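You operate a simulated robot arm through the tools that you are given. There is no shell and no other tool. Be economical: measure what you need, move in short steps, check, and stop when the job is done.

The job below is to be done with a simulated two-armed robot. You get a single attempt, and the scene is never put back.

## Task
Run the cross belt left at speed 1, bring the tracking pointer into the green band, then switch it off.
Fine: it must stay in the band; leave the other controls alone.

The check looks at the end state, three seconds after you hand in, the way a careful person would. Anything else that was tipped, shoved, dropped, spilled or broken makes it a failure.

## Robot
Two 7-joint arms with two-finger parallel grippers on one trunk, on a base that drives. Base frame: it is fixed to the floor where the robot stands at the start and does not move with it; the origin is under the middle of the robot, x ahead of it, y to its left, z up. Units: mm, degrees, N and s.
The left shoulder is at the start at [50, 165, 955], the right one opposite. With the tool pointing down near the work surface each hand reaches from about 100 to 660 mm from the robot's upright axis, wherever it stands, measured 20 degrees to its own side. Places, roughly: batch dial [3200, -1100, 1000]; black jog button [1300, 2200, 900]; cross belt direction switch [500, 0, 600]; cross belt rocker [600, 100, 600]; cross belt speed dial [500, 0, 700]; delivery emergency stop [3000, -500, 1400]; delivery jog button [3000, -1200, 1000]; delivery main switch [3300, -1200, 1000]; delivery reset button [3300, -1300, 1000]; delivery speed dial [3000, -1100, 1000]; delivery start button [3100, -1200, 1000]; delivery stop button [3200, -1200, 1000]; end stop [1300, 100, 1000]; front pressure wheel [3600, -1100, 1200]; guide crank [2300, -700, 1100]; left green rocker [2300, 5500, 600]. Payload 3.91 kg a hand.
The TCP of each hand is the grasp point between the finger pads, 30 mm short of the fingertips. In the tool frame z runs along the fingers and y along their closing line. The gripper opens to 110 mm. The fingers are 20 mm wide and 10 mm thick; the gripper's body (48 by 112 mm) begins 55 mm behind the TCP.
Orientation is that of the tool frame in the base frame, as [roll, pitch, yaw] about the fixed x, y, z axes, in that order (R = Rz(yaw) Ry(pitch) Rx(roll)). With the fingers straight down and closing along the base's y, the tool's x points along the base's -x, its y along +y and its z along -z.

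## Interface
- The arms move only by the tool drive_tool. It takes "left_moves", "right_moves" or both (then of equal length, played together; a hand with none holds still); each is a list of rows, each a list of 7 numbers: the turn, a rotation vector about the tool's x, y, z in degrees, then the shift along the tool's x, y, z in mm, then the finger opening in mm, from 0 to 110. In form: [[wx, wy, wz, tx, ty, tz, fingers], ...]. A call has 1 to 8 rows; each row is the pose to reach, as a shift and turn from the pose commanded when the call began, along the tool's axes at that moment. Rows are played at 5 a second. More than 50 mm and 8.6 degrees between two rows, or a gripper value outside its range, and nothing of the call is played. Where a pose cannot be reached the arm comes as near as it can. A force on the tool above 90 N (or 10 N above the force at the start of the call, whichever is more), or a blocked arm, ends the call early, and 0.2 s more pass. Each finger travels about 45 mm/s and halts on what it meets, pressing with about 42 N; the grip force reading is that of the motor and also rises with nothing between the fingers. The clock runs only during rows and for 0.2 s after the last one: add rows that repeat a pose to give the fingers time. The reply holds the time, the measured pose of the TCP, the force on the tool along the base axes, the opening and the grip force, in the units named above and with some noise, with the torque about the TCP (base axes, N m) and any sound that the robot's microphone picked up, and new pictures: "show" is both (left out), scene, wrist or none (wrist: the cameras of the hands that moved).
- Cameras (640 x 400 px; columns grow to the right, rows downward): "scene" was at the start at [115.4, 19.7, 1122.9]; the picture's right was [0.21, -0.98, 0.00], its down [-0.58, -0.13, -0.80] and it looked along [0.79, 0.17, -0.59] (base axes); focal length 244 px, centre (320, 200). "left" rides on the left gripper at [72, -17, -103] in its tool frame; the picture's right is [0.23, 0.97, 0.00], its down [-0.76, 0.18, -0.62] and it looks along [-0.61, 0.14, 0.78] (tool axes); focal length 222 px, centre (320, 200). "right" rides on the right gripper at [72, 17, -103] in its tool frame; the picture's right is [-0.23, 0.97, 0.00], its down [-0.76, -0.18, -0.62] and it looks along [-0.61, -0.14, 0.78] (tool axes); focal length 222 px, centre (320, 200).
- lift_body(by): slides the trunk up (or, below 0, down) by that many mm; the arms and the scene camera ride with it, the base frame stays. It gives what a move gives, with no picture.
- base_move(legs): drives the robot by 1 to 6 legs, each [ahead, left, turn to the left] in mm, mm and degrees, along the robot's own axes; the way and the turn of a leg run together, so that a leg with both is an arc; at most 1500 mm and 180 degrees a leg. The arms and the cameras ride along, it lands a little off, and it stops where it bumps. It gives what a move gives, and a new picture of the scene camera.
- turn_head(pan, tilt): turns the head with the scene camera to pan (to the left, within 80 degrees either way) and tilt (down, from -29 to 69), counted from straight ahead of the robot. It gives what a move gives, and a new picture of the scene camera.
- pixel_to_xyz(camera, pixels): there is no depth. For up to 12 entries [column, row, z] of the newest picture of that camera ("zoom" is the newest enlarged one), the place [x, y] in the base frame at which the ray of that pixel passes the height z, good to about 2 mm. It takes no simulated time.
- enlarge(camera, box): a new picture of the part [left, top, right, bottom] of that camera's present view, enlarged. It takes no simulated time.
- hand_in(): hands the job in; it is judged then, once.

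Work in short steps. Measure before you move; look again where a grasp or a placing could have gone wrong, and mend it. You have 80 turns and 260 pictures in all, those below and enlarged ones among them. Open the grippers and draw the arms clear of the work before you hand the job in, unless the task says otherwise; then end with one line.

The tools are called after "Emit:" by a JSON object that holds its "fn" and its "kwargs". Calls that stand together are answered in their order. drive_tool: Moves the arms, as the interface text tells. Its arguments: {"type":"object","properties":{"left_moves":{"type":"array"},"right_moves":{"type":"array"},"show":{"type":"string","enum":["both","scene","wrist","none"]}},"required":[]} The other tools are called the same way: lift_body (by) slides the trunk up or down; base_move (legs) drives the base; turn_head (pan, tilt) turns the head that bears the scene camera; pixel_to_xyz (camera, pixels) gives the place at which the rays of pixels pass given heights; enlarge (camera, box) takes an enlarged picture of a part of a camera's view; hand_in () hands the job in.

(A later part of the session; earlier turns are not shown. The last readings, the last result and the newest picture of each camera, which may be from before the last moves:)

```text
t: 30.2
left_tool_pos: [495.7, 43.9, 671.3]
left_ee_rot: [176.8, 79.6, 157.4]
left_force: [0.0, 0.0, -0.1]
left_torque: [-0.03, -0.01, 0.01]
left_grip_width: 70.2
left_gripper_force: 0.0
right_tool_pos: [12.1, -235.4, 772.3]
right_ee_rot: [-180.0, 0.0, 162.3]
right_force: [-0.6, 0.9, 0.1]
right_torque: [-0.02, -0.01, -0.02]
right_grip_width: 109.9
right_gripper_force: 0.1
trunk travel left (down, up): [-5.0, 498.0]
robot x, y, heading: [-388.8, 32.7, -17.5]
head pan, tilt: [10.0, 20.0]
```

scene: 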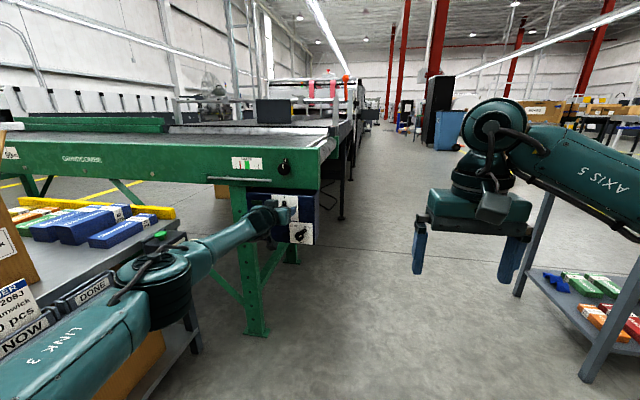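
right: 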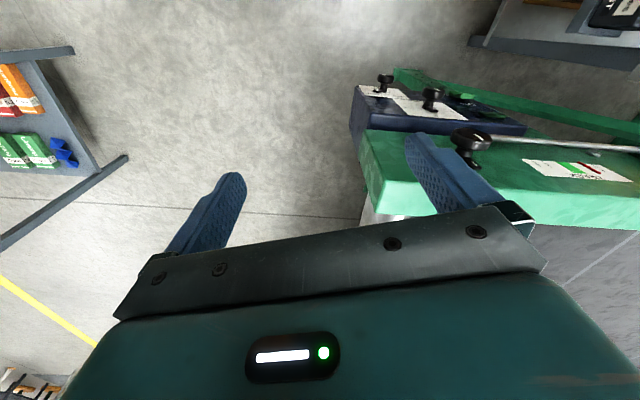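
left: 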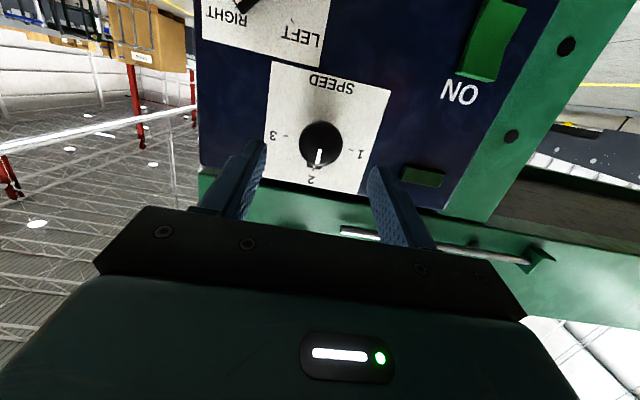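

Now a small correction (down 6, in 7 mm), then I look at the wrist picture before closing.

Emit:
{"fn": "drive_tool", "kwargs": {"left_moves": [[0, 0, 0, 4.8, -0.8, 3, 70], [0, 0, 0, 4.8, -0.8, 6, 70], [0, 0, 0, 4.8, -0.8, 6, 56]], "show": "wrist"}}

Emit:
{"fn": "enlarge", "kwargs": {"camera": "left", "box": [200, 80, 440, 260]}}

```text
t: 31.0
left_tool_pos: [498.9, 42.6, 666.4]
left_ee_rot: [177.0, 79.6, 157.4]
left_force: [0.1, 0.0, -0.7]
left_torque: [0.01, 0.0, 0.02]
left_grip_width: 55.9
left_gripper_force: 0.1
left hand out of reach, approached as far as the arm can: row 2
right_tool_pos: [12.3, -234.9, 771.6]
right_ee_rot: [-180.0, 0.0, 162.3]
right_force: [0.2, 0.1, 0.5]
right_torque: [-0.01, 0.02, 0.01]
right_grip_width: 110.2
right_gripper_force: 0.1
trunk travel left (down, up): [-5.0, 498.0]
robot x, y, heading: [-381.2, 35.5, -17.7]
head pan, tilt: [10.0, 20.0]
```

left: 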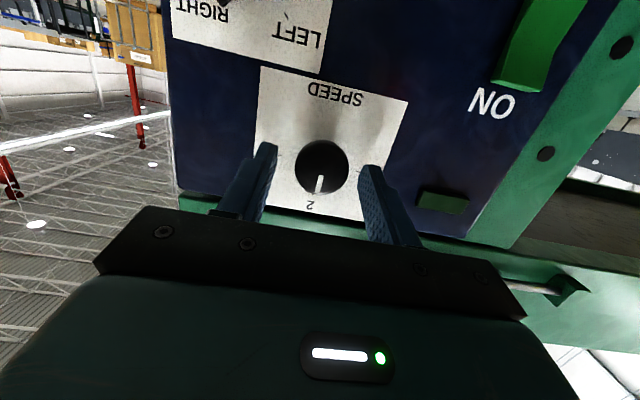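

```text
2.22 times, centred on (320, 170) of left
```

zoom: 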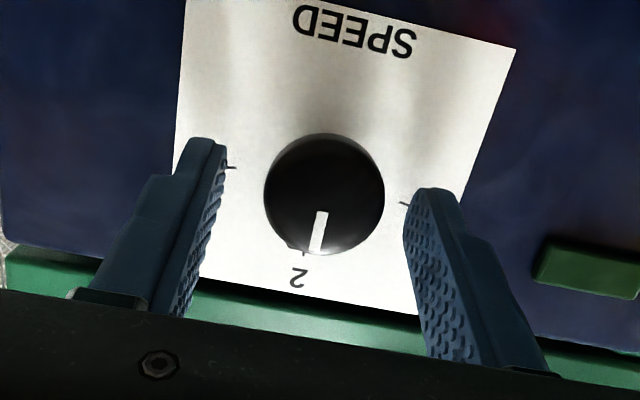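

The fingers straddle the cap evenly. I close on it.

Emit:
{"fn": "drive_tool", "kwargs": {"left_moves": [[0, 0, 0, 0, 1, 0, 44], [0, 0, 0, 0, 1, 0, 30], [0, 0, 0, 0, 1, 0, 25], [0, 0, 0, 0, 1, 0, 25]], "show": "wrist"}}

Emit:
{"fn": "enlarge", "kwargs": {"camera": "left", "box": [200, 80, 440, 260]}}

```text
t: 32.0
left_tool_pos: [498.2, 43.5, 666.8]
left_ee_rot: [176.7, 79.7, 157.3]
left_force: [-0.7, -1.2, 0.2]
left_torque: [0.03, 0.21, -0.05]
left_grip_width: 33.2
left_gripper_force: 45.2
left hand out of reach, approached as far as the arm can: row 1
right_tool_pos: [11.9, -233.8, 771.0]
right_ee_rot: [-179.9, 0.0, 162.3]
right_force: [0.4, 0.3, -0.5]
right_torque: [-0.03, -0.04, 0.0]
right_grip_width: 110.2
right_gripper_force: 0.0
trunk travel left (down, up): [-5.0, 498.0]
robot x, y, heading: [-384.9, 32.3, -17.8]
head pan, tilt: [10.0, 20.0]
```

left: 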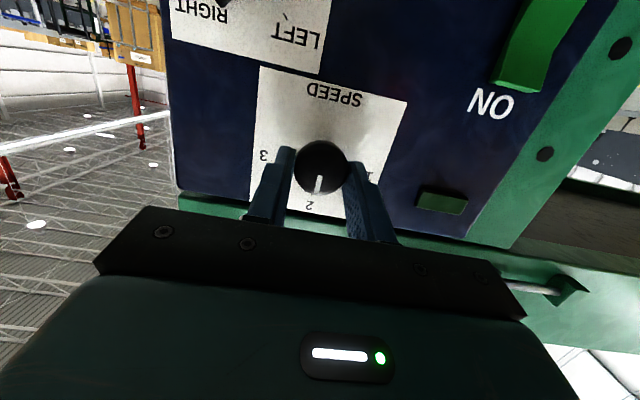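

```text
2.22 times, centred on (320, 170) of left
```

zoom: 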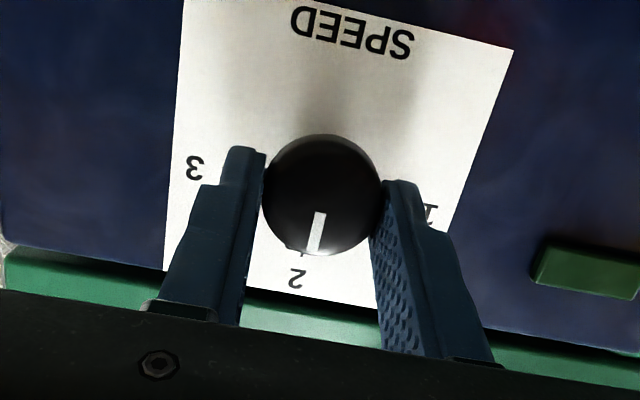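

Gripped at 33 mm. I turn counter-clockwise seen from the front (about −d), 60° first.

Emit:
{"fn": "drive_tool", "kwargs": {"left_moves": [[1.4, 0, -7.9, 0, 1, 0, 25], [2.7, 0, -15.8, 0, 1, 0, 25], [4.1, 0, -23.6, 0, 1, 0, 25], [5.4, 0, -31.5, 0, 1, 0, 25], [6.8, 0, -39.4, 0, 1, 0, 25], [8.2, 0, -47.3, 0, 1, 0, 25], [9.5, 0, -55.2, 0, 1, 0, 25], [10.9, 0, -63, 0, 1, 0, 25]], "show": "wrist"}}

Emit:
{"fn": "enlarge", "kwargs": {"camera": "left", "box": [200, 40, 480, 250]}}

```text
t: 33.8
left_tool_pos: [494.9, 47.2, 662.3]
left_ee_rot: [-97.8, 29.7, -120.0]
left_force: [20.3, 34.8, -31.3]
left_torque: [0.45, 0.72, 0.42]
left_grip_width: 33.3
left_gripper_force: 45.4
left hand out of reach, approached as far as the arm can: row 1, 2, 3, 4, 5, 6, 7, 8
right_tool_pos: [15.2, -233.7, 769.5]
right_ee_rot: [-179.7, -0.3, 162.3]
right_force: [0.9, 0.0, 0.8]
right_torque: [0.02, 0.0, 0.01]
right_grip_width: 110.0
right_gripper_force: 0.0
trunk travel left (down, up): [-5.0, 498.0]
robot x, y, heading: [-381.9, 34.2, -17.8]
head pan, tilt: [10.0, 20.0]
```

left: 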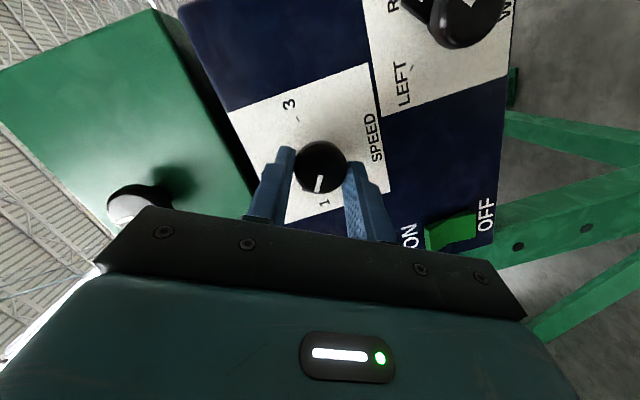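

```text
1.90 times, centred on (340, 145) of left
```

zoom: 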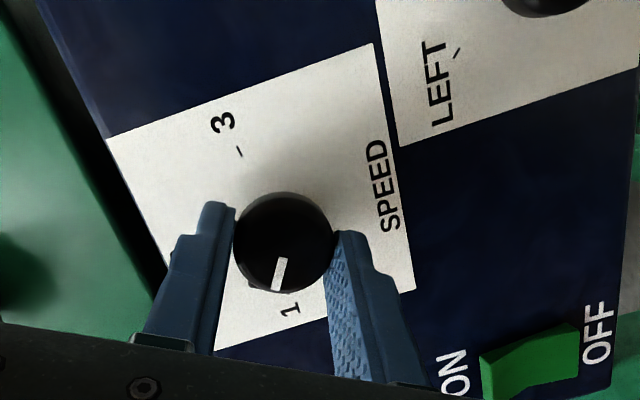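

The mark now points toward "1". I release and back off slightly to check the tab against the tick.

Emit:
{"fn": "drive_tool", "kwargs": {"left_moves": [[0, 0, 0, 0, 0, 0, 40], [0, 0, 0, 0, 0, 0, 60], [0, 0, 0, 0, 0, -20, 66], [0, 0, 0, 0, 0, -50, 66]], "show": "both"}}

Emit:
{"fn": "enlarge", "kwargs": {"camera": "left", "box": [200, 0, 520, 260]}}

```text
t: 34.8
left_tool_pos: [491.0, 28.6, 674.1]
left_ee_rot: [-96.7, 29.9, -121.2]
left_force: [0.7, 9.2, -12.5]
left_torque: [0.03, 0.27, 0.45]
left_grip_width: 73.9
left_gripper_force: 7.7
left hand out of reach, approached as far as the arm can: row 3, 4
right_tool_pos: [13.6, -235.3, 771.5]
right_ee_rot: [179.9, 0.0, 162.2]
right_force: [0.2, -0.1, -0.2]
right_torque: [0.05, -0.02, -0.01]
right_grip_width: 109.9
right_gripper_force: 0.1
trunk travel left (down, up): [-5.0, 498.0]
robot x, y, heading: [-382.9, 38.0, -17.9]
head pan, tilt: [10.0, 20.0]
```

scene: 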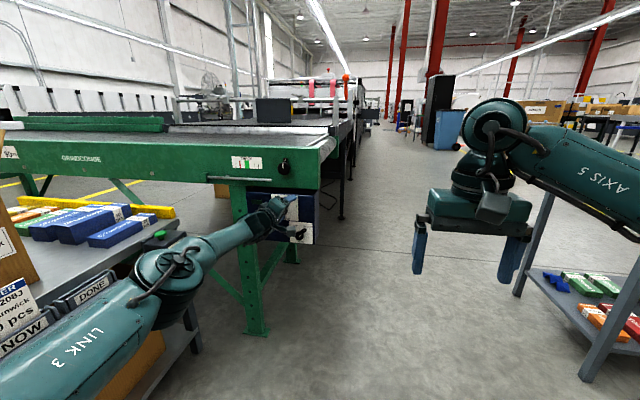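
left: 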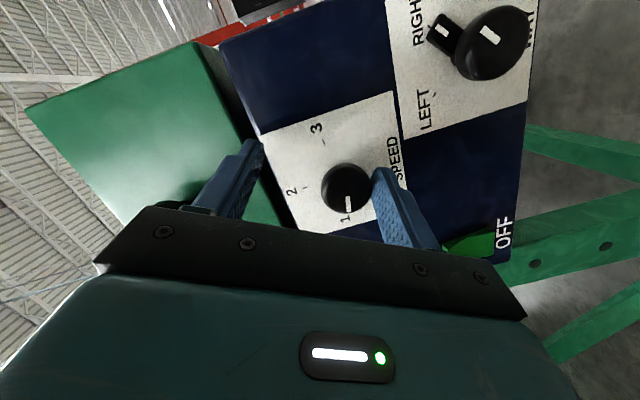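

```text
1.54 times, centred on (360, 130) of left
```

zoom: 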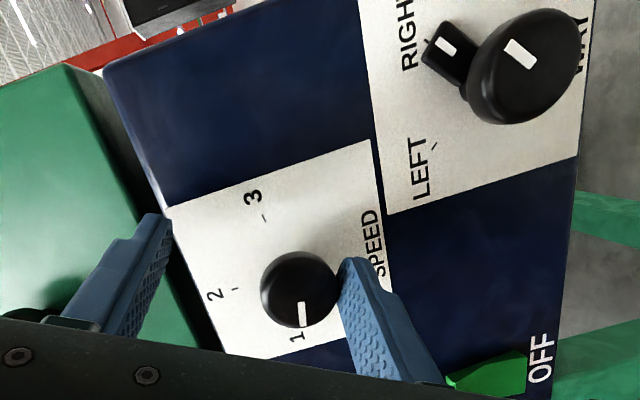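

The hand couldn't retreat along its axis and leans lightly on the cap (≈15 N). I withdraw by backing the base 60 mm instead.

Emit:
{"fn": "base_move", "kwargs": {"legs": [[-60, 0, 0]]}}

Emit:
{"fn": "enlarge", "kwargs": {"camera": "left", "box": [200, 0, 520, 260]}}

```text
t: 35.8
left_tool_pos: [431.9, 46.6, 678.6]
left_ee_rot: [-96.3, 30.0, -121.0]
left_force: [1.0, -0.3, -0.2]
left_torque: [0.03, -0.06, 0.0]
left_grip_width: 65.9
left_gripper_force: 0.0
right_tool_pos: [-44.8, -215.1, 771.0]
right_ee_rot: [-179.9, 0.0, 162.3]
right_force: [-0.3, -0.1, 0.2]
right_torque: [0.01, 0.01, 0.02]
right_grip_width: 110.2
right_gripper_force: 0.0
trunk travel left (down, up): [-5.0, 498.0]
robot x, y, heading: [-438.8, 53.2, -17.7]
head pan, tilt: [10.0, 20.0]
```

scene: 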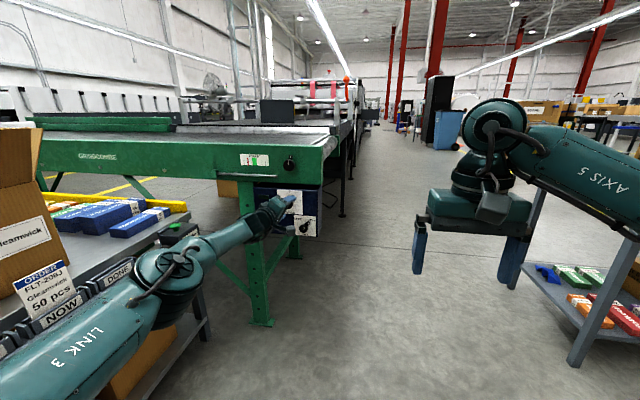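

```text
1.54 times, centred on (360, 130) of left
```

zoom: 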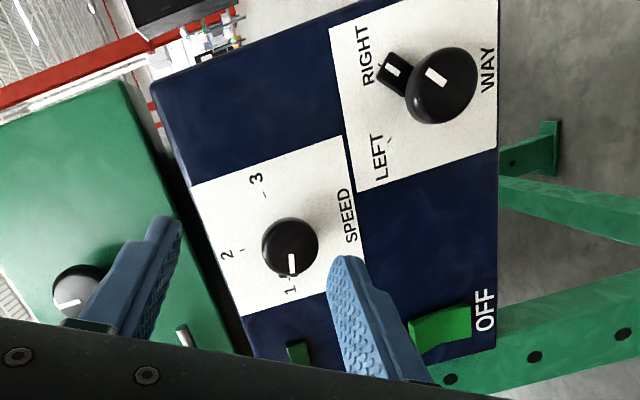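

Speed dial reads 1. Next the way switch: I roll the hand back upright first, clear of the panel.

Emit:
{"fn": "drive_tool", "kwargs": {"left_moves": [[-1.4, 0, 7.9, 0, 0, -5, 66], [-2.7, 0, 15.8, 0, 0, -10, 66], [-4.1, 0, 23.6, 0, 0, -15, 66], [-5.4, 0, 31.5, 0, 0, -20, 66], [-6.8, 0, 39.4, 0, 0, -25, 66], [-8.2, 0, 47.3, 0, 0, -30, 66], [-9.5, 0, 55.2, 0, 0, -30, 66], [-10.9, 0, 63, 0, 0, -30, 66]], "show": "none"}}

Emit:
{"fn": "base_move", "kwargs": {"legs": [[40, -54, 0]]}}

```text
t: 37.6
left_tool_pos: [406.1, 62.1, 682.7]
left_ee_rot: [156.5, 78.7, 137.2]
left_force: [-1.3, -0.2, 0.4]
left_torque: [-0.02, 0.03, -0.01]
left_grip_width: 65.9
left_gripper_force: 0.0
right_tool_pos: [-44.9, -216.4, 772.6]
right_ee_rot: [-180.0, -0.1, 162.3]
right_force: [-0.4, 0.9, 0.5]
right_torque: [-0.01, 0.05, 0.0]
right_grip_width: 110.2
right_gripper_force: 0.1
trunk travel left (down, up): [-5.0, 498.0]
robot x, y, heading: [-441.2, 54.8, -17.5]
head pan, tilt: [10.0, 20.0]
```

```text
t: 38.7
left_tool_pos: [429.9, -0.9, 680.0]
left_ee_rot: [156.7, 78.6, 137.4]
left_force: [-0.2, 0.6, 0.2]
left_torque: [0.0, 0.0, 0.02]
left_grip_width: 66.1
left_gripper_force: 0.1
right_tool_pos: [-23.7, -279.7, 772.0]
right_ee_rot: [180.0, 0.0, 162.2]
right_force: [-0.1, -0.4, 0.8]
right_torque: [-0.01, -0.02, 0.04]
right_grip_width: 110.2
right_gripper_force: 0.2
trunk travel left (down, up): [-5.0, 498.0]
robot x, y, heading: [-418.5, -8.1, -17.8]
head pan, tilt: [10.0, 20.0]
```

scene: 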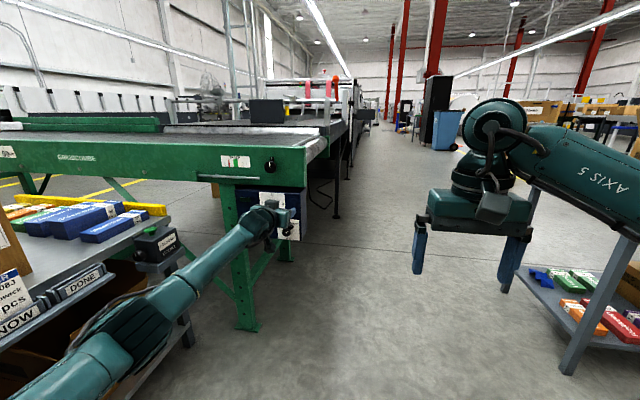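

Hand is upright (heading −19°, 10° below horizontal). I lower it to the way switch's level with 20° clockwise roll, staying about 75 mm out.

Emit:
{"fn": "drive_tool", "kwargs": {"left_moves": [[-0.9, 0, 5, 26, 0, 2, 66], [-1.8, 0, 10, 52, 0, 5, 66], [-2.7, 0, 15, 78, 0, 7, 66], [-3.6, 0, 20, 105, 0, 10, 66], [-3.6, 0, 20, 105, 0, 10, 66]], "show": "both"}}

```text
t: 39.9
left_tool_pos: [447.2, 24.1, 571.1]
left_ee_rot: [115.0, 65.9, 96.9]
left_force: [1.0, 0.8, -0.4]
left_torque: [0.0, -0.01, 0.01]
left_grip_width: 65.9
left_gripper_force: 0.1
left hand out of reach, approached as far as the arm can: row 1, 2, 3, 4, 5
right_tool_pos: [-22.4, -280.2, 772.0]
right_ee_rot: [-179.9, -0.2, 162.2]
right_force: [-0.7, 0.1, -0.4]
right_torque: [-0.01, -0.02, 0.03]
right_grip_width: 110.2
right_gripper_force: 0.1
trunk travel left (down, up): [-5.0, 498.0]
robot x, y, heading: [-421.2, -12.5, -17.6]
head pan, tilt: [10.0, 20.0]
```

scene: 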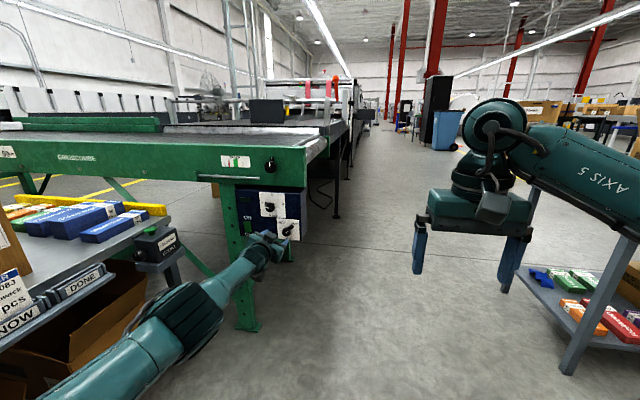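
left: 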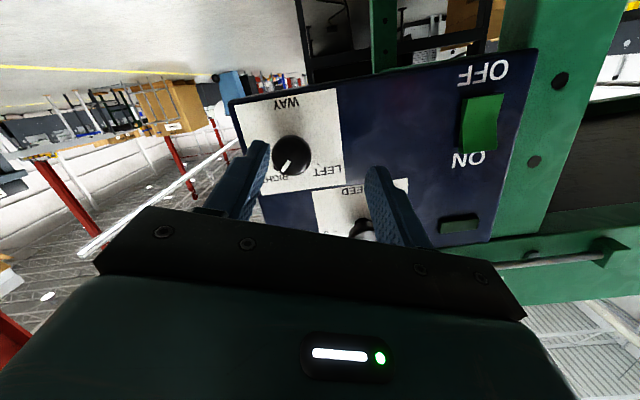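

Good view: the cap is at (291,155), left of the fingers' midpoint. I verify its position.

Emit:
{"fn": "pixel_to_xyz", "kwargs": {"camera": "left", "pixels": [[291, 155, 560], [291, 155, 565], [291, 155, 570], [291, 155, 575]]}}

Emit:
{"fn": "enlarge", "kwargs": {"camera": "left", "box": [200, 60, 440, 240]}}

```text
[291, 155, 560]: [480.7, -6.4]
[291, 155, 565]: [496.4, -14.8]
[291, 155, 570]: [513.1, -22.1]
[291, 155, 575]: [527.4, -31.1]
```

```text
2.22 times, centred on (320, 150) of left
```

zoom: 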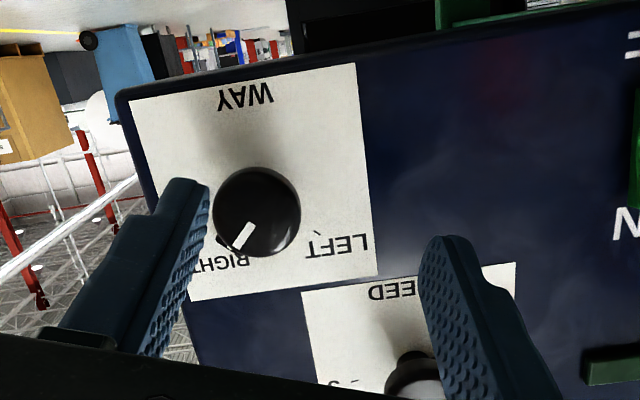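

The way knob front is at (497,−15,565.5). I use the base for alignment: 20 ahead, 21 right.

Emit:
{"fn": "base_move", "kwargs": {"legs": [[20, -21, 0]]}}

```text
t: 40.8
left_tool_pos: [459.0, -2.0, 569.6]
left_ee_rot: [115.2, 66.0, 97.0]
left_force: [0.9, 0.2, 0.1]
left_torque: [-0.06, 0.01, -0.03]
left_grip_width: 66.2
left_gripper_force: 0.0
right_tool_pos: [-11.5, -305.6, 772.6]
right_ee_rot: [-179.9, -0.2, 162.3]
right_force: [0.5, 0.0, 0.7]
right_torque: [0.0, 0.04, 0.0]
right_grip_width: 110.0
right_gripper_force: 0.1
trunk travel left (down, up): [-5.0, 498.0]
robot x, y, heading: [-406.1, -34.4, -17.9]
head pan, tilt: [10.0, 20.0]
```

scene: 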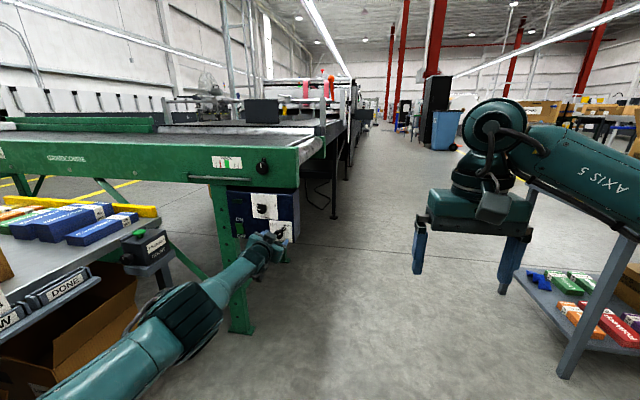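

Aligned (lateral 139 vs 138). For slack in the arm I pull the hand back 30 mm, to be recovered with the base.

Emit:
{"fn": "drive_tool", "kwargs": {"left_moves": [[0, 0, 0, 0, 0, -15, 66], [0, 0, 0, 0, 0, -30, 66], [0, 0, 0, 0, 0, -30, 66]], "show": "none"}}

```text
t: 41.6
left_tool_pos: [459.2, -0.6, 568.9]
left_ee_rot: [115.2, 66.0, 97.1]
left_force: [0.2, 0.7, 0.8]
left_torque: [0.0, -0.02, -0.04]
left_grip_width: 66.1
left_gripper_force: 0.1
left hand out of reach, approached as far as the arm can: row 1, 2, 3
right_tool_pos: [-10.8, -307.3, 773.4]
right_ee_rot: [-180.0, -0.1, 162.3]
right_force: [-0.5, 0.5, 0.1]
right_torque: [0.02, -0.01, 0.0]
right_grip_width: 109.9
right_gripper_force: 0.2
trunk travel left (down, up): [-5.0, 498.0]
robot x, y, heading: [-404.2, -35.6, -17.6]
head pan, tilt: [10.0, 20.0]
```

The hand didn't move (a wrist limit, not reach), so I simply drive the base 24 mm in.

Emit:
{"fn": "base_move", "kwargs": {"legs": [[24, 0, 0]]}}

Emit:
{"fn": "enlarge", "kwargs": {"camera": "left", "box": [200, 60, 440, 240]}}

```text
t: 42.4
left_tool_pos: [481.2, -7.6, 568.0]
left_ee_rot: [115.2, 66.0, 97.0]
left_force: [-0.1, 0.0, 0.0]
left_torque: [0.01, -0.01, -0.01]
left_grip_width: 65.9
left_gripper_force: 0.0
right_tool_pos: [12.9, -313.8, 771.6]
right_ee_rot: [179.9, -0.1, 162.4]
right_force: [0.5, 0.6, 0.0]
right_torque: [0.01, 0.02, -0.01]
right_grip_width: 109.6
right_gripper_force: 0.1
trunk travel left (down, up): [-5.0, 498.0]
robot x, y, heading: [-387.2, -43.6, -17.5]
head pan, tilt: [10.0, 20.0]
```

scene: 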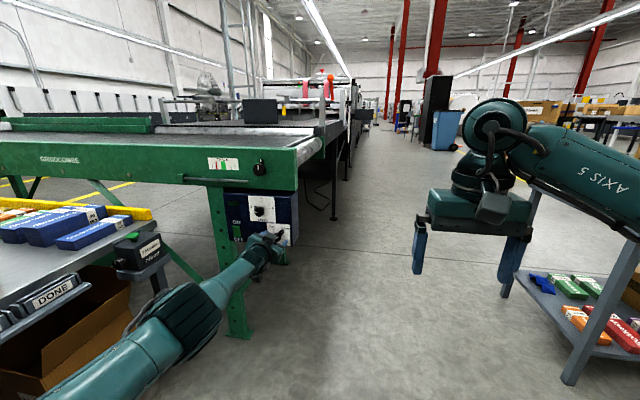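

```text
2.22 times, centred on (320, 150) of left
```

zoom: 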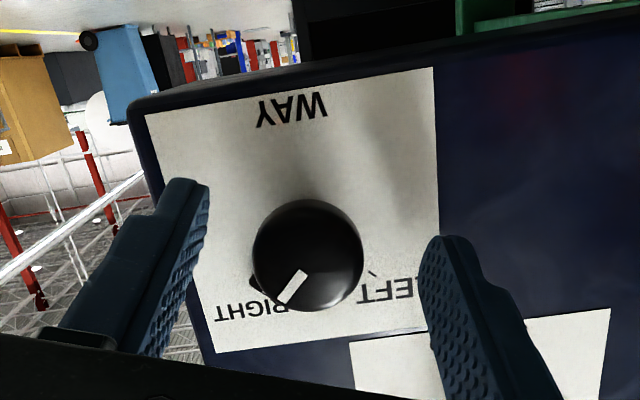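

The cap is centred between the fingers. I close on it.

Emit:
{"fn": "drive_tool", "kwargs": {"left_moves": [[0, 0, 0, 0, 0, 0, 50], [0, 0, 0, 0, 0, 0, 35], [0, 0, 0, 0, 0, 0, 25], [0, 0, 0, 0, 0, 0, 25]], "show": "none"}}

Emit:
{"fn": "enlarge", "kwargs": {"camera": "left", "box": [200, 60, 440, 240]}}

```text
t: 43.4
left_tool_pos: [481.7, -9.6, 566.9]
left_ee_rot: [115.5, 65.8, 97.0]
left_force: [-9.1, -7.4, -5.2]
left_torque: [0.11, 0.14, -0.26]
left_grip_width: 31.4
left_gripper_force: 44.5
right_tool_pos: [11.8, -313.3, 772.2]
right_ee_rot: [180.0, -0.1, 162.4]
right_force: [-0.5, -0.2, -0.9]
right_torque: [-0.01, -0.03, -0.04]
right_grip_width: 109.8
right_gripper_force: 0.1
trunk travel left (down, up): [-5.0, 498.0]
robot x, y, heading: [-387.1, -44.3, -17.8]
head pan, tilt: [10.0, 20.0]
```

```text
2.22 times, centred on (320, 150) of left
```

zoom: 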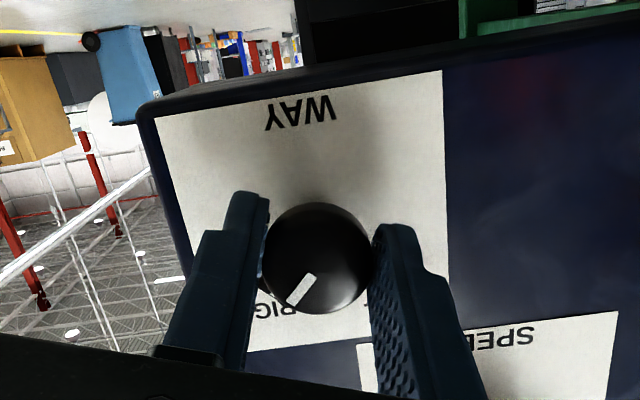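

Gripped. I turn counter-clockwise 67° in this call.

Emit:
{"fn": "drive_tool", "kwargs": {"left_moves": [[1.4, -0.3, -8.3, 0, 0, 0, 25], [2.9, -0.6, -16.5, 0, 0, 0, 25], [4.3, -1, -24.8, 0, 0, 0, 25], [5.7, -1.3, -33.1, 0, 0, 0, 25], [7.2, -1.6, -41.4, 0, 0, 0, 25], [8.6, -1.9, -49.6, 0, 0, 0, 25], [10, -2.2, -57.9, 0, 0, 0, 25], [11.5, -2.6, -66.2, 0, 0, 0, 25]], "show": "wrist"}}

Emit:
{"fn": "enlarge", "kwargs": {"camera": "left", "box": [200, 40, 480, 250]}}

```text
t: 45.2
left_tool_pos: [470.8, -11.1, 580.0]
left_ee_rot: [-102.3, 44.6, -123.0]
left_force: [8.8, 33.2, -45.8]
left_torque: [0.57, 0.82, 1.27]
left_grip_width: 52.5
left_gripper_force: 27.5
left hand out of reach, approached as far as the arm can: row 4, 5, 6, 7, 8
right_tool_pos: [16.4, -310.7, 769.0]
right_ee_rot: [-179.7, -0.3, 162.6]
right_force: [1.5, 0.5, 0.3]
right_torque: [-0.03, 0.02, -0.01]
right_grip_width: 110.0
right_gripper_force: 0.0
trunk travel left (down, up): [-5.0, 498.0]
robot x, y, heading: [-386.2, -44.1, -17.6]
head pan, tilt: [10.0, 20.0]
```

left: 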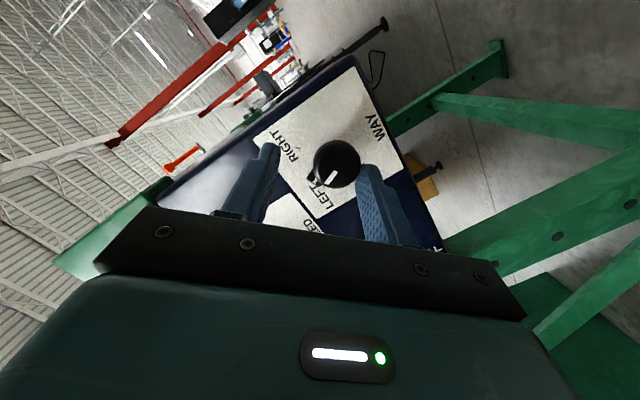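

```text
1.90 times, centred on (340, 145) of left
```

zoom: 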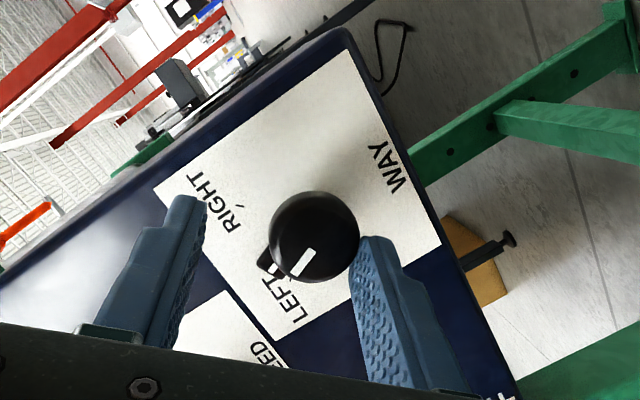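

The fingers slipped off, but the tab seems already at LEFT. I open wider and back the base off, then check.

Emit:
{"fn": "drive_tool", "kwargs": {"left_moves": [[0, 0, 0, 0, 0, 0, 75], [0, 0, 0, 0, 0, 0, 75]], "show": "none"}}

Emit:
{"fn": "base_move", "kwargs": {"legs": [[-80, 0, 0]]}}

Emit:
{"fn": "enlarge", "kwargs": {"camera": "left", "box": [200, 20, 520, 260]}}

```text
t: 45.8
left_tool_pos: [469.5, -22.6, 595.1]
left_ee_rot: [-100.2, 44.6, -122.5]
left_force: [-5.4, 27.0, -23.9]
left_torque: [0.69, 1.08, 1.07]
left_grip_width: 92.0
left_gripper_force: 16.7
right_tool_pos: [14.1, -312.8, 770.9]
right_ee_rot: [-179.9, -0.3, 162.3]
right_force: [0.5, 0.0, 0.4]
right_torque: [0.0, 0.0, 0.0]
right_grip_width: 110.0
right_gripper_force: 0.0
trunk travel left (down, up): [-5.0, 498.0]
robot x, y, heading: [-384.5, -41.7, -17.5]
head pan, tilt: [10.0, 20.0]
```

```text
t: 46.9
left_tool_pos: [391.4, -9.2, 608.3]
left_ee_rot: [-98.1, 44.7, -121.9]
left_force: [0.2, -0.2, -0.2]
left_torque: [0.02, 0.04, -0.02]
left_grip_width: 75.1
left_gripper_force: 0.0
right_tool_pos: [-63.6, -289.7, 771.6]
right_ee_rot: [180.0, 0.0, 162.3]
right_force: [-0.2, -0.4, 0.6]
right_torque: [0.02, -0.02, 0.0]
right_grip_width: 110.0
right_gripper_force: 0.1
trunk travel left (down, up): [-5.0, 498.0]
robot x, y, heading: [-463.5, -18.9, -17.7]
head pan, tilt: [10.0, 20.0]
```

scene: 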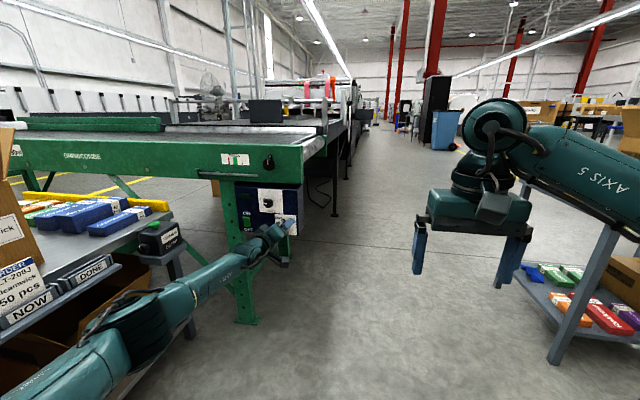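

```text
1.67 times, centred on (360, 140) of left
```

zoom: 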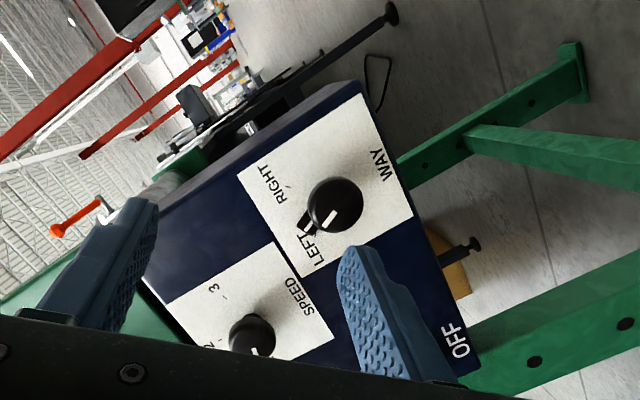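

Way now points to LEFT, speed still at 1. For the rocker I roll the hand back upright and close the fingers into a poking tip.

Emit:
{"fn": "drive_tool", "kwargs": {"left_moves": [[-1.2, 0.3, 7.3, 0, 0, -5, 40], [-2.5, 0.6, 14.6, 0, 0, -10, 20], [-3.8, 0.8, 22, 0, 0, -15, 0], [-5.1, 1.1, 29.3, 0, 0, -20, 0], [-6.4, 1.4, 36.6, 0, 0, -20, 0], [-7.7, 1.7, 44, 0, 0, -20, 0]], "show": "none"}}

Emit:
{"fn": "base_move", "kwargs": {"legs": [[0, 60, 0]]}}

```text
t: 48.3
left_tool_pos: [372.5, -0.5, 609.5]
left_ee_rot: [180.0, 79.8, 160.0]
left_force: [-0.6, 0.1, 0.5]
left_torque: [0.01, 0.02, 0.01]
left_grip_width: 0.1
left_gripper_force: 38.0
right_tool_pos: [-65.2, -289.5, 771.4]
right_ee_rot: [-180.0, 0.0, 162.3]
right_force: [0.1, -0.5, 1.6]
right_torque: [0.02, -0.01, -0.01]
right_grip_width: 110.2
right_gripper_force: 0.0
trunk travel left (down, up): [-5.0, 498.0]
robot x, y, heading: [-459.4, -20.4, -17.6]
head pan, tilt: [10.0, 20.0]
```

```text
t: 49.5
left_tool_pos: [391.6, 58.1, 610.6]
left_ee_rot: [-179.5, 79.8, 160.5]
left_force: [-0.1, -0.4, 0.8]
left_torque: [0.01, 0.0, 0.01]
left_grip_width: 0.0
left_gripper_force: 37.5
right_tool_pos: [-46.6, -231.8, 772.2]
right_ee_rot: [-180.0, -0.1, 162.4]
right_force: [-0.3, 0.4, 1.1]
right_torque: [0.02, 0.03, 0.02]
right_grip_width: 109.9
right_gripper_force: 0.0
trunk travel left (down, up): [-5.0, 498.0]
robot x, y, heading: [-441.8, 39.0, -17.7]
head pan, tilt: [10.0, 20.0]
```

scene: 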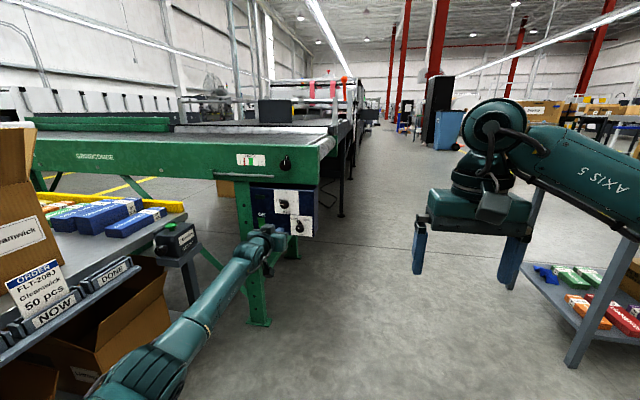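

Upright again. Now I shift the hand left to in front of the rocker, letting it pitch a little down and turn slightly left.

Emit:
{"fn": "drive_tool", "kwargs": {"left_moves": [[-2, 4, 0, -3, 31, 10, 0], [-4, 8, 0, -6, 62, 25, 0], [-6, 12, 0, -9, 93, 40, 0], [-8, 15, 0, -12, 123, 55, 0], [-8, 15, 0, -12, 123, 55, 0]], "show": "both"}}

```text
t: 50.7
left_tool_pos: [440.7, 165.7, 612.5]
left_ee_rot: [174.5, 65.0, 162.9]
left_force: [-0.3, -0.1, -0.1]
left_torque: [0.0, 0.01, 0.0]
left_grip_width: 0.0
left_gripper_force: 37.8
left hand out of reach, approached as far as the arm can: row 2, 3, 4, 5
right_tool_pos: [-46.3, -230.6, 771.7]
right_ee_rot: [-179.9, 0.0, 162.5]
right_force: [-0.5, -0.1, -0.3]
right_torque: [0.01, 0.01, -0.01]
right_grip_width: 110.0
right_gripper_force: 0.1
trunk travel left (down, up): [-5.0, 498.0]
robot x, y, heading: [-443.9, 39.3, -17.4]
head pan, tilt: [10.0, 20.0]
```

scene: 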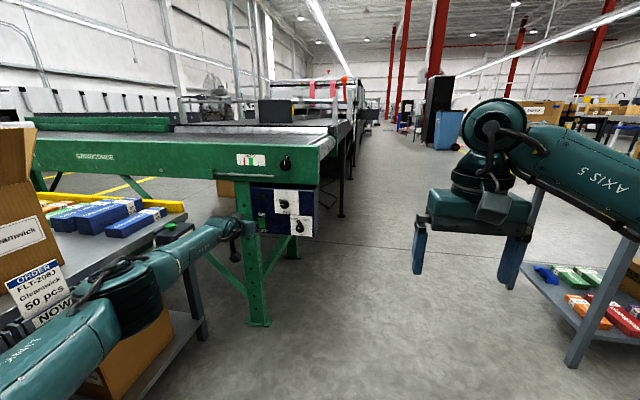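
left: 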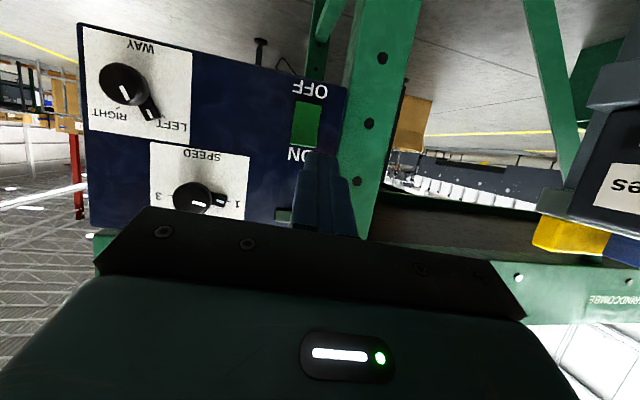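

Clear view: WAY at LEFT, SPEED at 1, rocker at about (305,123). I measure the rocker's ends.

Emit:
{"fn": "pixel_to_xyz", "kwargs": {"camera": "left", "pixels": [[306, 122, 565], [306, 122, 572], [306, 122, 580], [302, 146, 580], [302, 146, 590], [308, 100, 550], [308, 100, 560]]}}

Emit:
{"fn": "enlarge", "kwargs": {"camera": "left", "box": [60, 20, 380, 240]}}

```text
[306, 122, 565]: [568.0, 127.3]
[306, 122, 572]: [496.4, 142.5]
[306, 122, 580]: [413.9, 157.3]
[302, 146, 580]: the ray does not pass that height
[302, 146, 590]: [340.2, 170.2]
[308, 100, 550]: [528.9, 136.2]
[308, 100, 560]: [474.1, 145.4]
```

```text
1.82 times, centred on (220, 130) of left
```

zoom: 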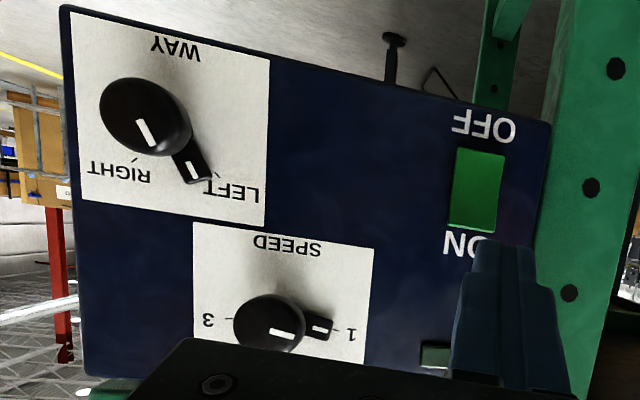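

The way tab might be a little short of its LEFT tick. I enlarge both knobs to judge.

Emit:
{"fn": "enlarge", "kwargs": {"camera": "left", "box": [85, 25, 205, 135]}}

Emit:
{"fn": "enlarge", "kwargs": {"camera": "left", "box": [145, 130, 265, 220]}}

Emit:
{"fn": "enlarge", "kwargs": {"camera": "scene", "box": [230, 140, 340, 240]}}

```text
3.64 times, centred on (145, 80) of left
```

zoom: 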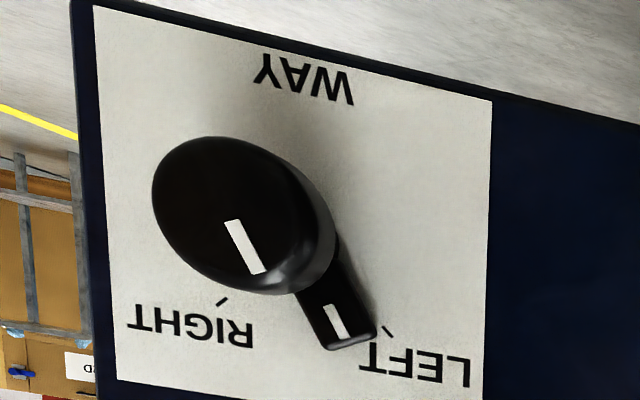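

```text
4.44 times, centred on (205, 175) of left
```

zoom: 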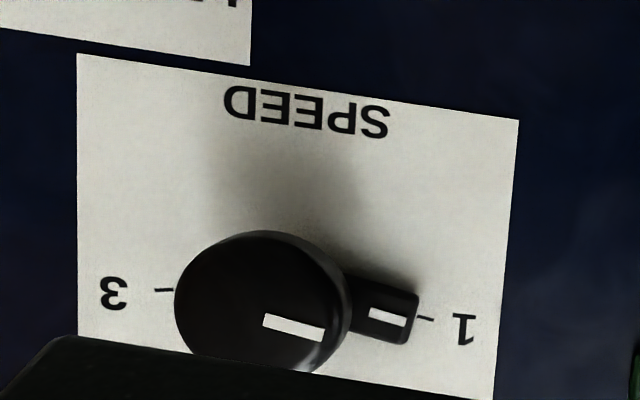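

```text
4.00 times, centred on (285, 190) of scene
```

zoom: 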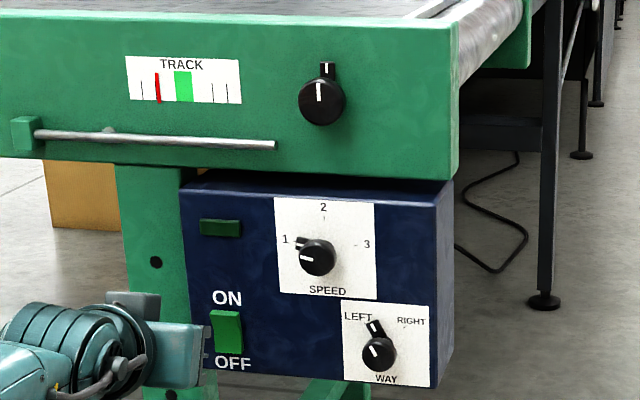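

Seen head-on, the way tab stands only ~28° left of vertical while its tick is at ~45°, so it needs about 15° more. I go back to it: hand right and down, upright, fingers opening.

Emit:
{"fn": "drive_tool", "kwargs": {"left_moves": [[1.5, -3, 0, 0, -23, 0, 0], [3, -6, 0, 0, -46, 0, 20], [4.5, -9, 0, 10, -70, 3, 40], [6, -12, 0, 26, -94, 6, 60], [7, -15, 0, 43, -94, 9, 66], [7, -15, 0, 43, -94, 9, 66]], "show": "none"}}

Emit:
{"fn": "base_move", "kwargs": {"legs": [[20, -61, 0]]}}

Emit:
{"fn": "enlarge", "kwargs": {"camera": "left", "box": [160, 40, 480, 240]}}

```text
t: 52.1
left_tool_pos: [410.4, 74.8, 564.9]
left_ee_rot: [178.4, 79.8, 159.7]
left_force: [-0.1, 0.1, -0.2]
left_torque: [-0.01, -0.01, 0.03]
left_grip_width: 65.9
left_gripper_force: 0.1
right_tool_pos: [-46.5, -230.6, 771.5]
right_ee_rot: [-179.9, -0.1, 162.5]
right_force: [0.8, 0.1, 0.1]
right_torque: [0.02, 0.03, 0.01]
right_grip_width: 110.0
right_gripper_force: 0.0
trunk travel left (down, up): [-5.0, 498.0]
robot x, y, heading: [-445.0, 34.9, -17.6]
head pan, tilt: [10.0, 20.0]
```

```text
t: 53.3
left_tool_pos: [411.4, 11.2, 564.2]
left_ee_rot: [178.7, 79.8, 159.9]
left_force: [-0.6, 0.0, 0.7]
left_torque: [-0.03, -0.01, 0.03]
left_grip_width: 66.1
left_gripper_force: 0.1
right_tool_pos: [-44.5, -295.5, 772.7]
right_ee_rot: [-180.0, 0.0, 162.4]
right_force: [-1.4, 0.2, -0.5]
right_torque: [-0.01, 0.02, 0.0]
right_grip_width: 110.0
right_gripper_force: 0.0
trunk travel left (down, up): [-5.0, 498.0]
robot x, y, heading: [-443.5, -27.2, -17.4]
head pan, tilt: [10.0, 20.0]
```

scene: 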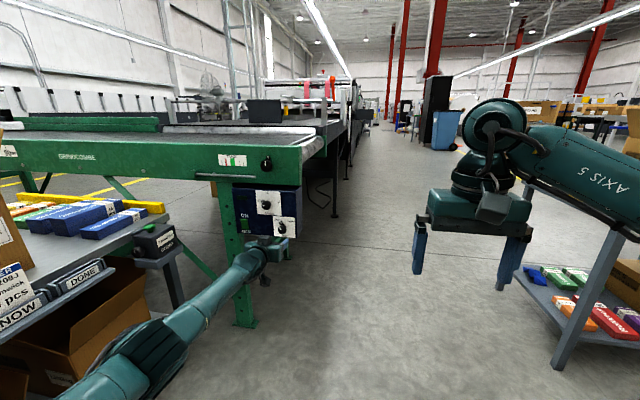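

```text
2.00 times, centred on (320, 140) of left
```

zoom: 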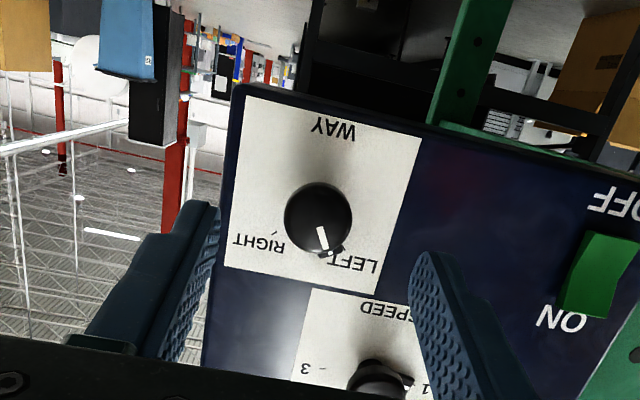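

Excellent alignment (lateral 137 vs 138). I raise 5 mm and drive in 72 mm.

Emit:
{"fn": "drive_tool", "kwargs": {"left_moves": [[0, 0, 0, -5, 1, 0, 66]], "show": "none"}}

Emit:
{"fn": "base_move", "kwargs": {"legs": [[72, 0, 0]]}}

Emit:
{"fn": "enlarge", "kwargs": {"camera": "left", "box": [200, 60, 440, 240]}}

```text
t: 53.7
left_tool_pos: [412.8, 11.3, 570.4]
left_ee_rot: [178.5, 79.8, 159.7]
left_force: [-0.9, -0.4, 0.5]
left_torque: [-0.01, -0.01, 0.03]
left_grip_width: 66.1
left_gripper_force: 0.0
right_tool_pos: [-45.5, -295.4, 771.1]
right_ee_rot: [-180.0, -0.1, 162.4]
right_force: [-0.2, -0.8, -0.2]
right_torque: [0.01, 0.02, 0.0]
right_grip_width: 110.1
right_gripper_force: 0.0
trunk travel left (down, up): [-5.0, 498.0]
robot x, y, heading: [-446.5, -25.7, -17.4]
head pan, tilt: [10.0, 20.0]
```

```text
t: 54.7
left_tool_pos: [481.0, -9.3, 569.9]
left_ee_rot: [178.6, 79.8, 159.8]
left_force: [0.2, -0.1, -0.4]
left_torque: [-0.01, 0.03, -0.01]
left_grip_width: 65.9
left_gripper_force: 0.1
right_tool_pos: [20.9, -317.5, 772.2]
right_ee_rot: [-180.0, 0.0, 162.3]
right_force: [-0.6, -0.4, 0.2]
right_torque: [-0.01, 0.02, 0.03]
right_grip_width: 109.9
right_gripper_force: 0.1
trunk travel left (down, up): [-5.0, 498.0]
robot x, y, heading: [-377.5, -48.1, -17.7]
head pan, tilt: [10.0, 20.0]
```

scene: 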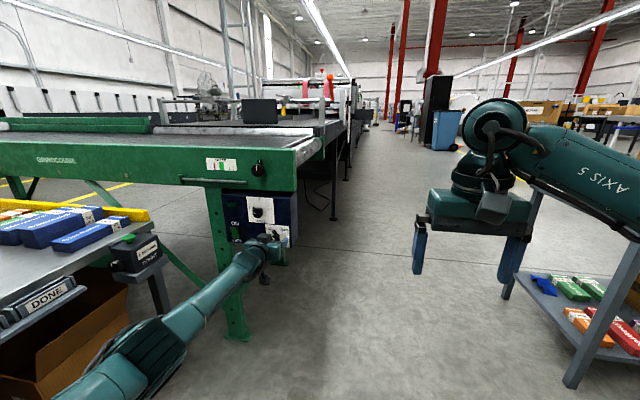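

```text
2.22 times, centred on (320, 150) of left
```

zoom: 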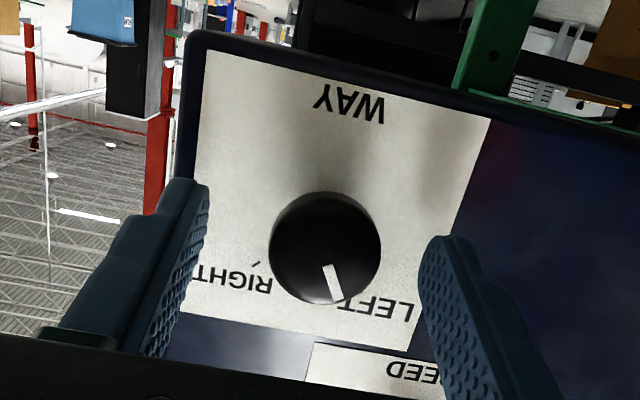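

Centred. I close and turn 20° further counter-clockwise.

Emit:
{"fn": "drive_tool", "kwargs": {"left_moves": [[0, 0, 0, 0, 0, 0, 48], [0, 0, 0, 0, 0, 0, 32], [0, 0, 0, 0, 0, 0, 25], [0, 0, 0, 0, 0, 0, 25], [1.2, 0, -7, 0, 0, 0, 25], [2.4, 0, -14, 0, 0, 0, 25], [3.4, 0, -20, 0, 0, 0, 25], [3.4, 0, -20, 0, 0, 0, 25]], "show": "none"}}

Emit:
{"fn": "enlarge", "kwargs": {"camera": "left", "box": [200, 60, 440, 240]}}

Emit:
{"fn": "enlarge", "kwargs": {"camera": "scene", "box": [210, 150, 310, 250]}}

```text
t: 56.5
left_tool_pos: [480.8, -8.3, 569.2]
left_ee_rot: [-116.1, 67.5, -136.4]
left_force: [-3.1, 13.2, -0.1]
left_torque: [0.58, 0.21, 0.16]
left_grip_width: 31.5
left_gripper_force: 44.6
right_tool_pos: [22.4, -316.8, 772.4]
right_ee_rot: [-180.0, 0.1, 162.4]
right_force: [0.2, -1.0, -0.9]
right_torque: [0.02, 0.0, 0.01]
right_grip_width: 110.3
right_gripper_force: 0.0
trunk travel left (down, up): [-5.0, 498.0]
robot x, y, heading: [-374.7, -45.0, -17.5]
head pan, tilt: [10.0, 20.0]
```

```text
2.22 times, centred on (320, 150) of left
```

zoom: 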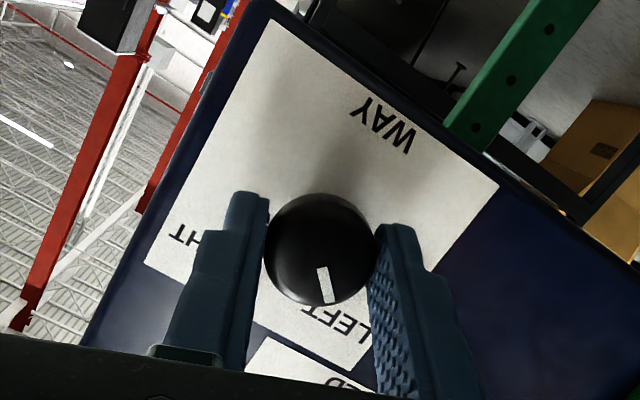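

```text
4.00 times, centred on (260, 200) of scene
```

zoom: 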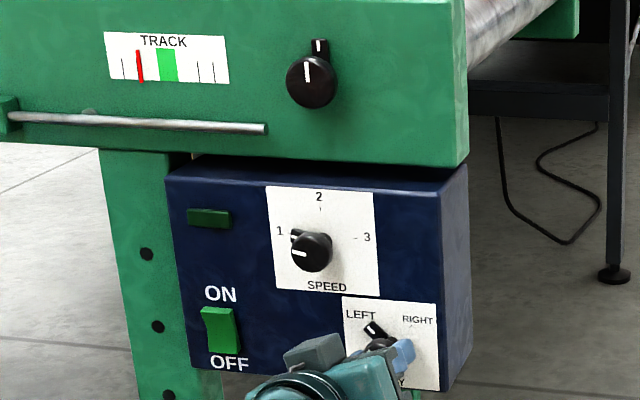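

The mark is now at ~46° left, on LEFT. I release and back the base off 75 mm.

Emit:
{"fn": "drive_tool", "kwargs": {"left_moves": [[3.4, 0, -20, 0, 0, 0, 45], [3.4, 0, -20, 0, 0, 0, 66], [3.4, 0, -20, 0, 0, 0, 66]], "show": "none"}}

Emit:
{"fn": "base_move", "kwargs": {"legs": [[-80, 0, 0]]}}

Emit:
{"fn": "enlarge", "kwargs": {"camera": "scene", "box": [220, 140, 330, 250]}}

Emit:
{"fn": "enlarge", "kwargs": {"camera": "left", "box": [200, 30, 480, 240]}}

```text
refused: row 1 steps farther than a row can; nothing moved
```

```text
t: 57.6
left_tool_pos: [404.6, 13.3, 569.2]
left_ee_rot: [-116.0, 67.6, -136.4]
left_force: [0.4, 0.7, 0.6]
left_torque: [-0.01, 0.01, 0.02]
left_grip_width: 24.9
left_gripper_force: 0.0
right_tool_pos: [-54.3, -293.0, 771.9]
right_ee_rot: [180.0, -0.1, 162.4]
right_force: [0.9, -0.8, 0.9]
right_torque: [0.05, -0.02, 0.01]
right_grip_width: 110.1
right_gripper_force: 0.0
trunk travel left (down, up): [-5.0, 498.0]
robot x, y, heading: [-452.1, -22.7, -17.5]
head pan, tilt: [10.0, 20.0]
```

scene: 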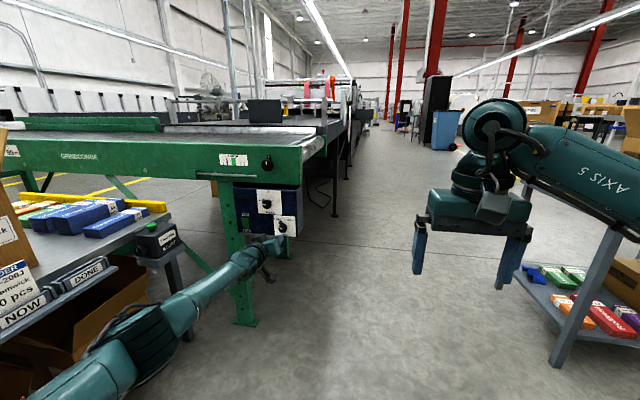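

```text
3.64 times, centred on (275, 195) of scene
```

zoom: 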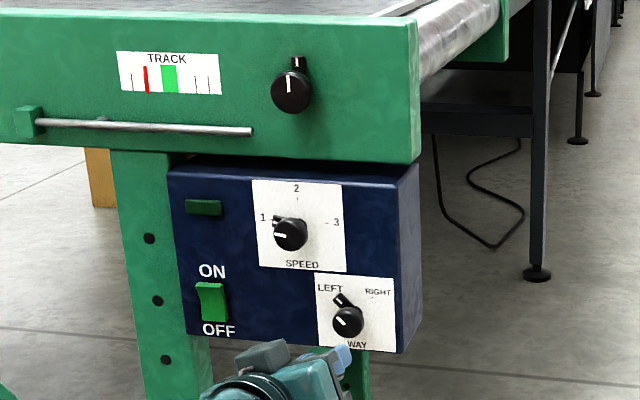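

```text
1.90 times, centred on (340, 135) of left
```

zoom: 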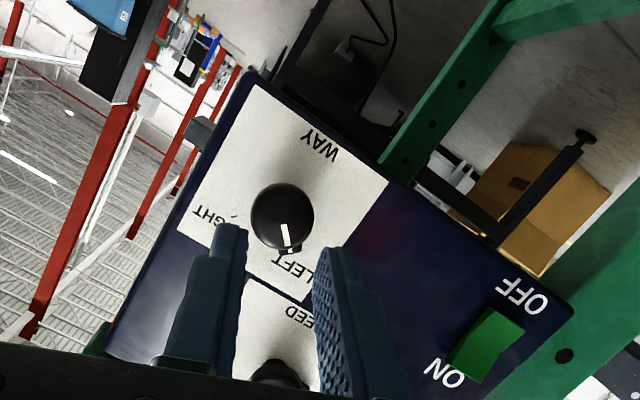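

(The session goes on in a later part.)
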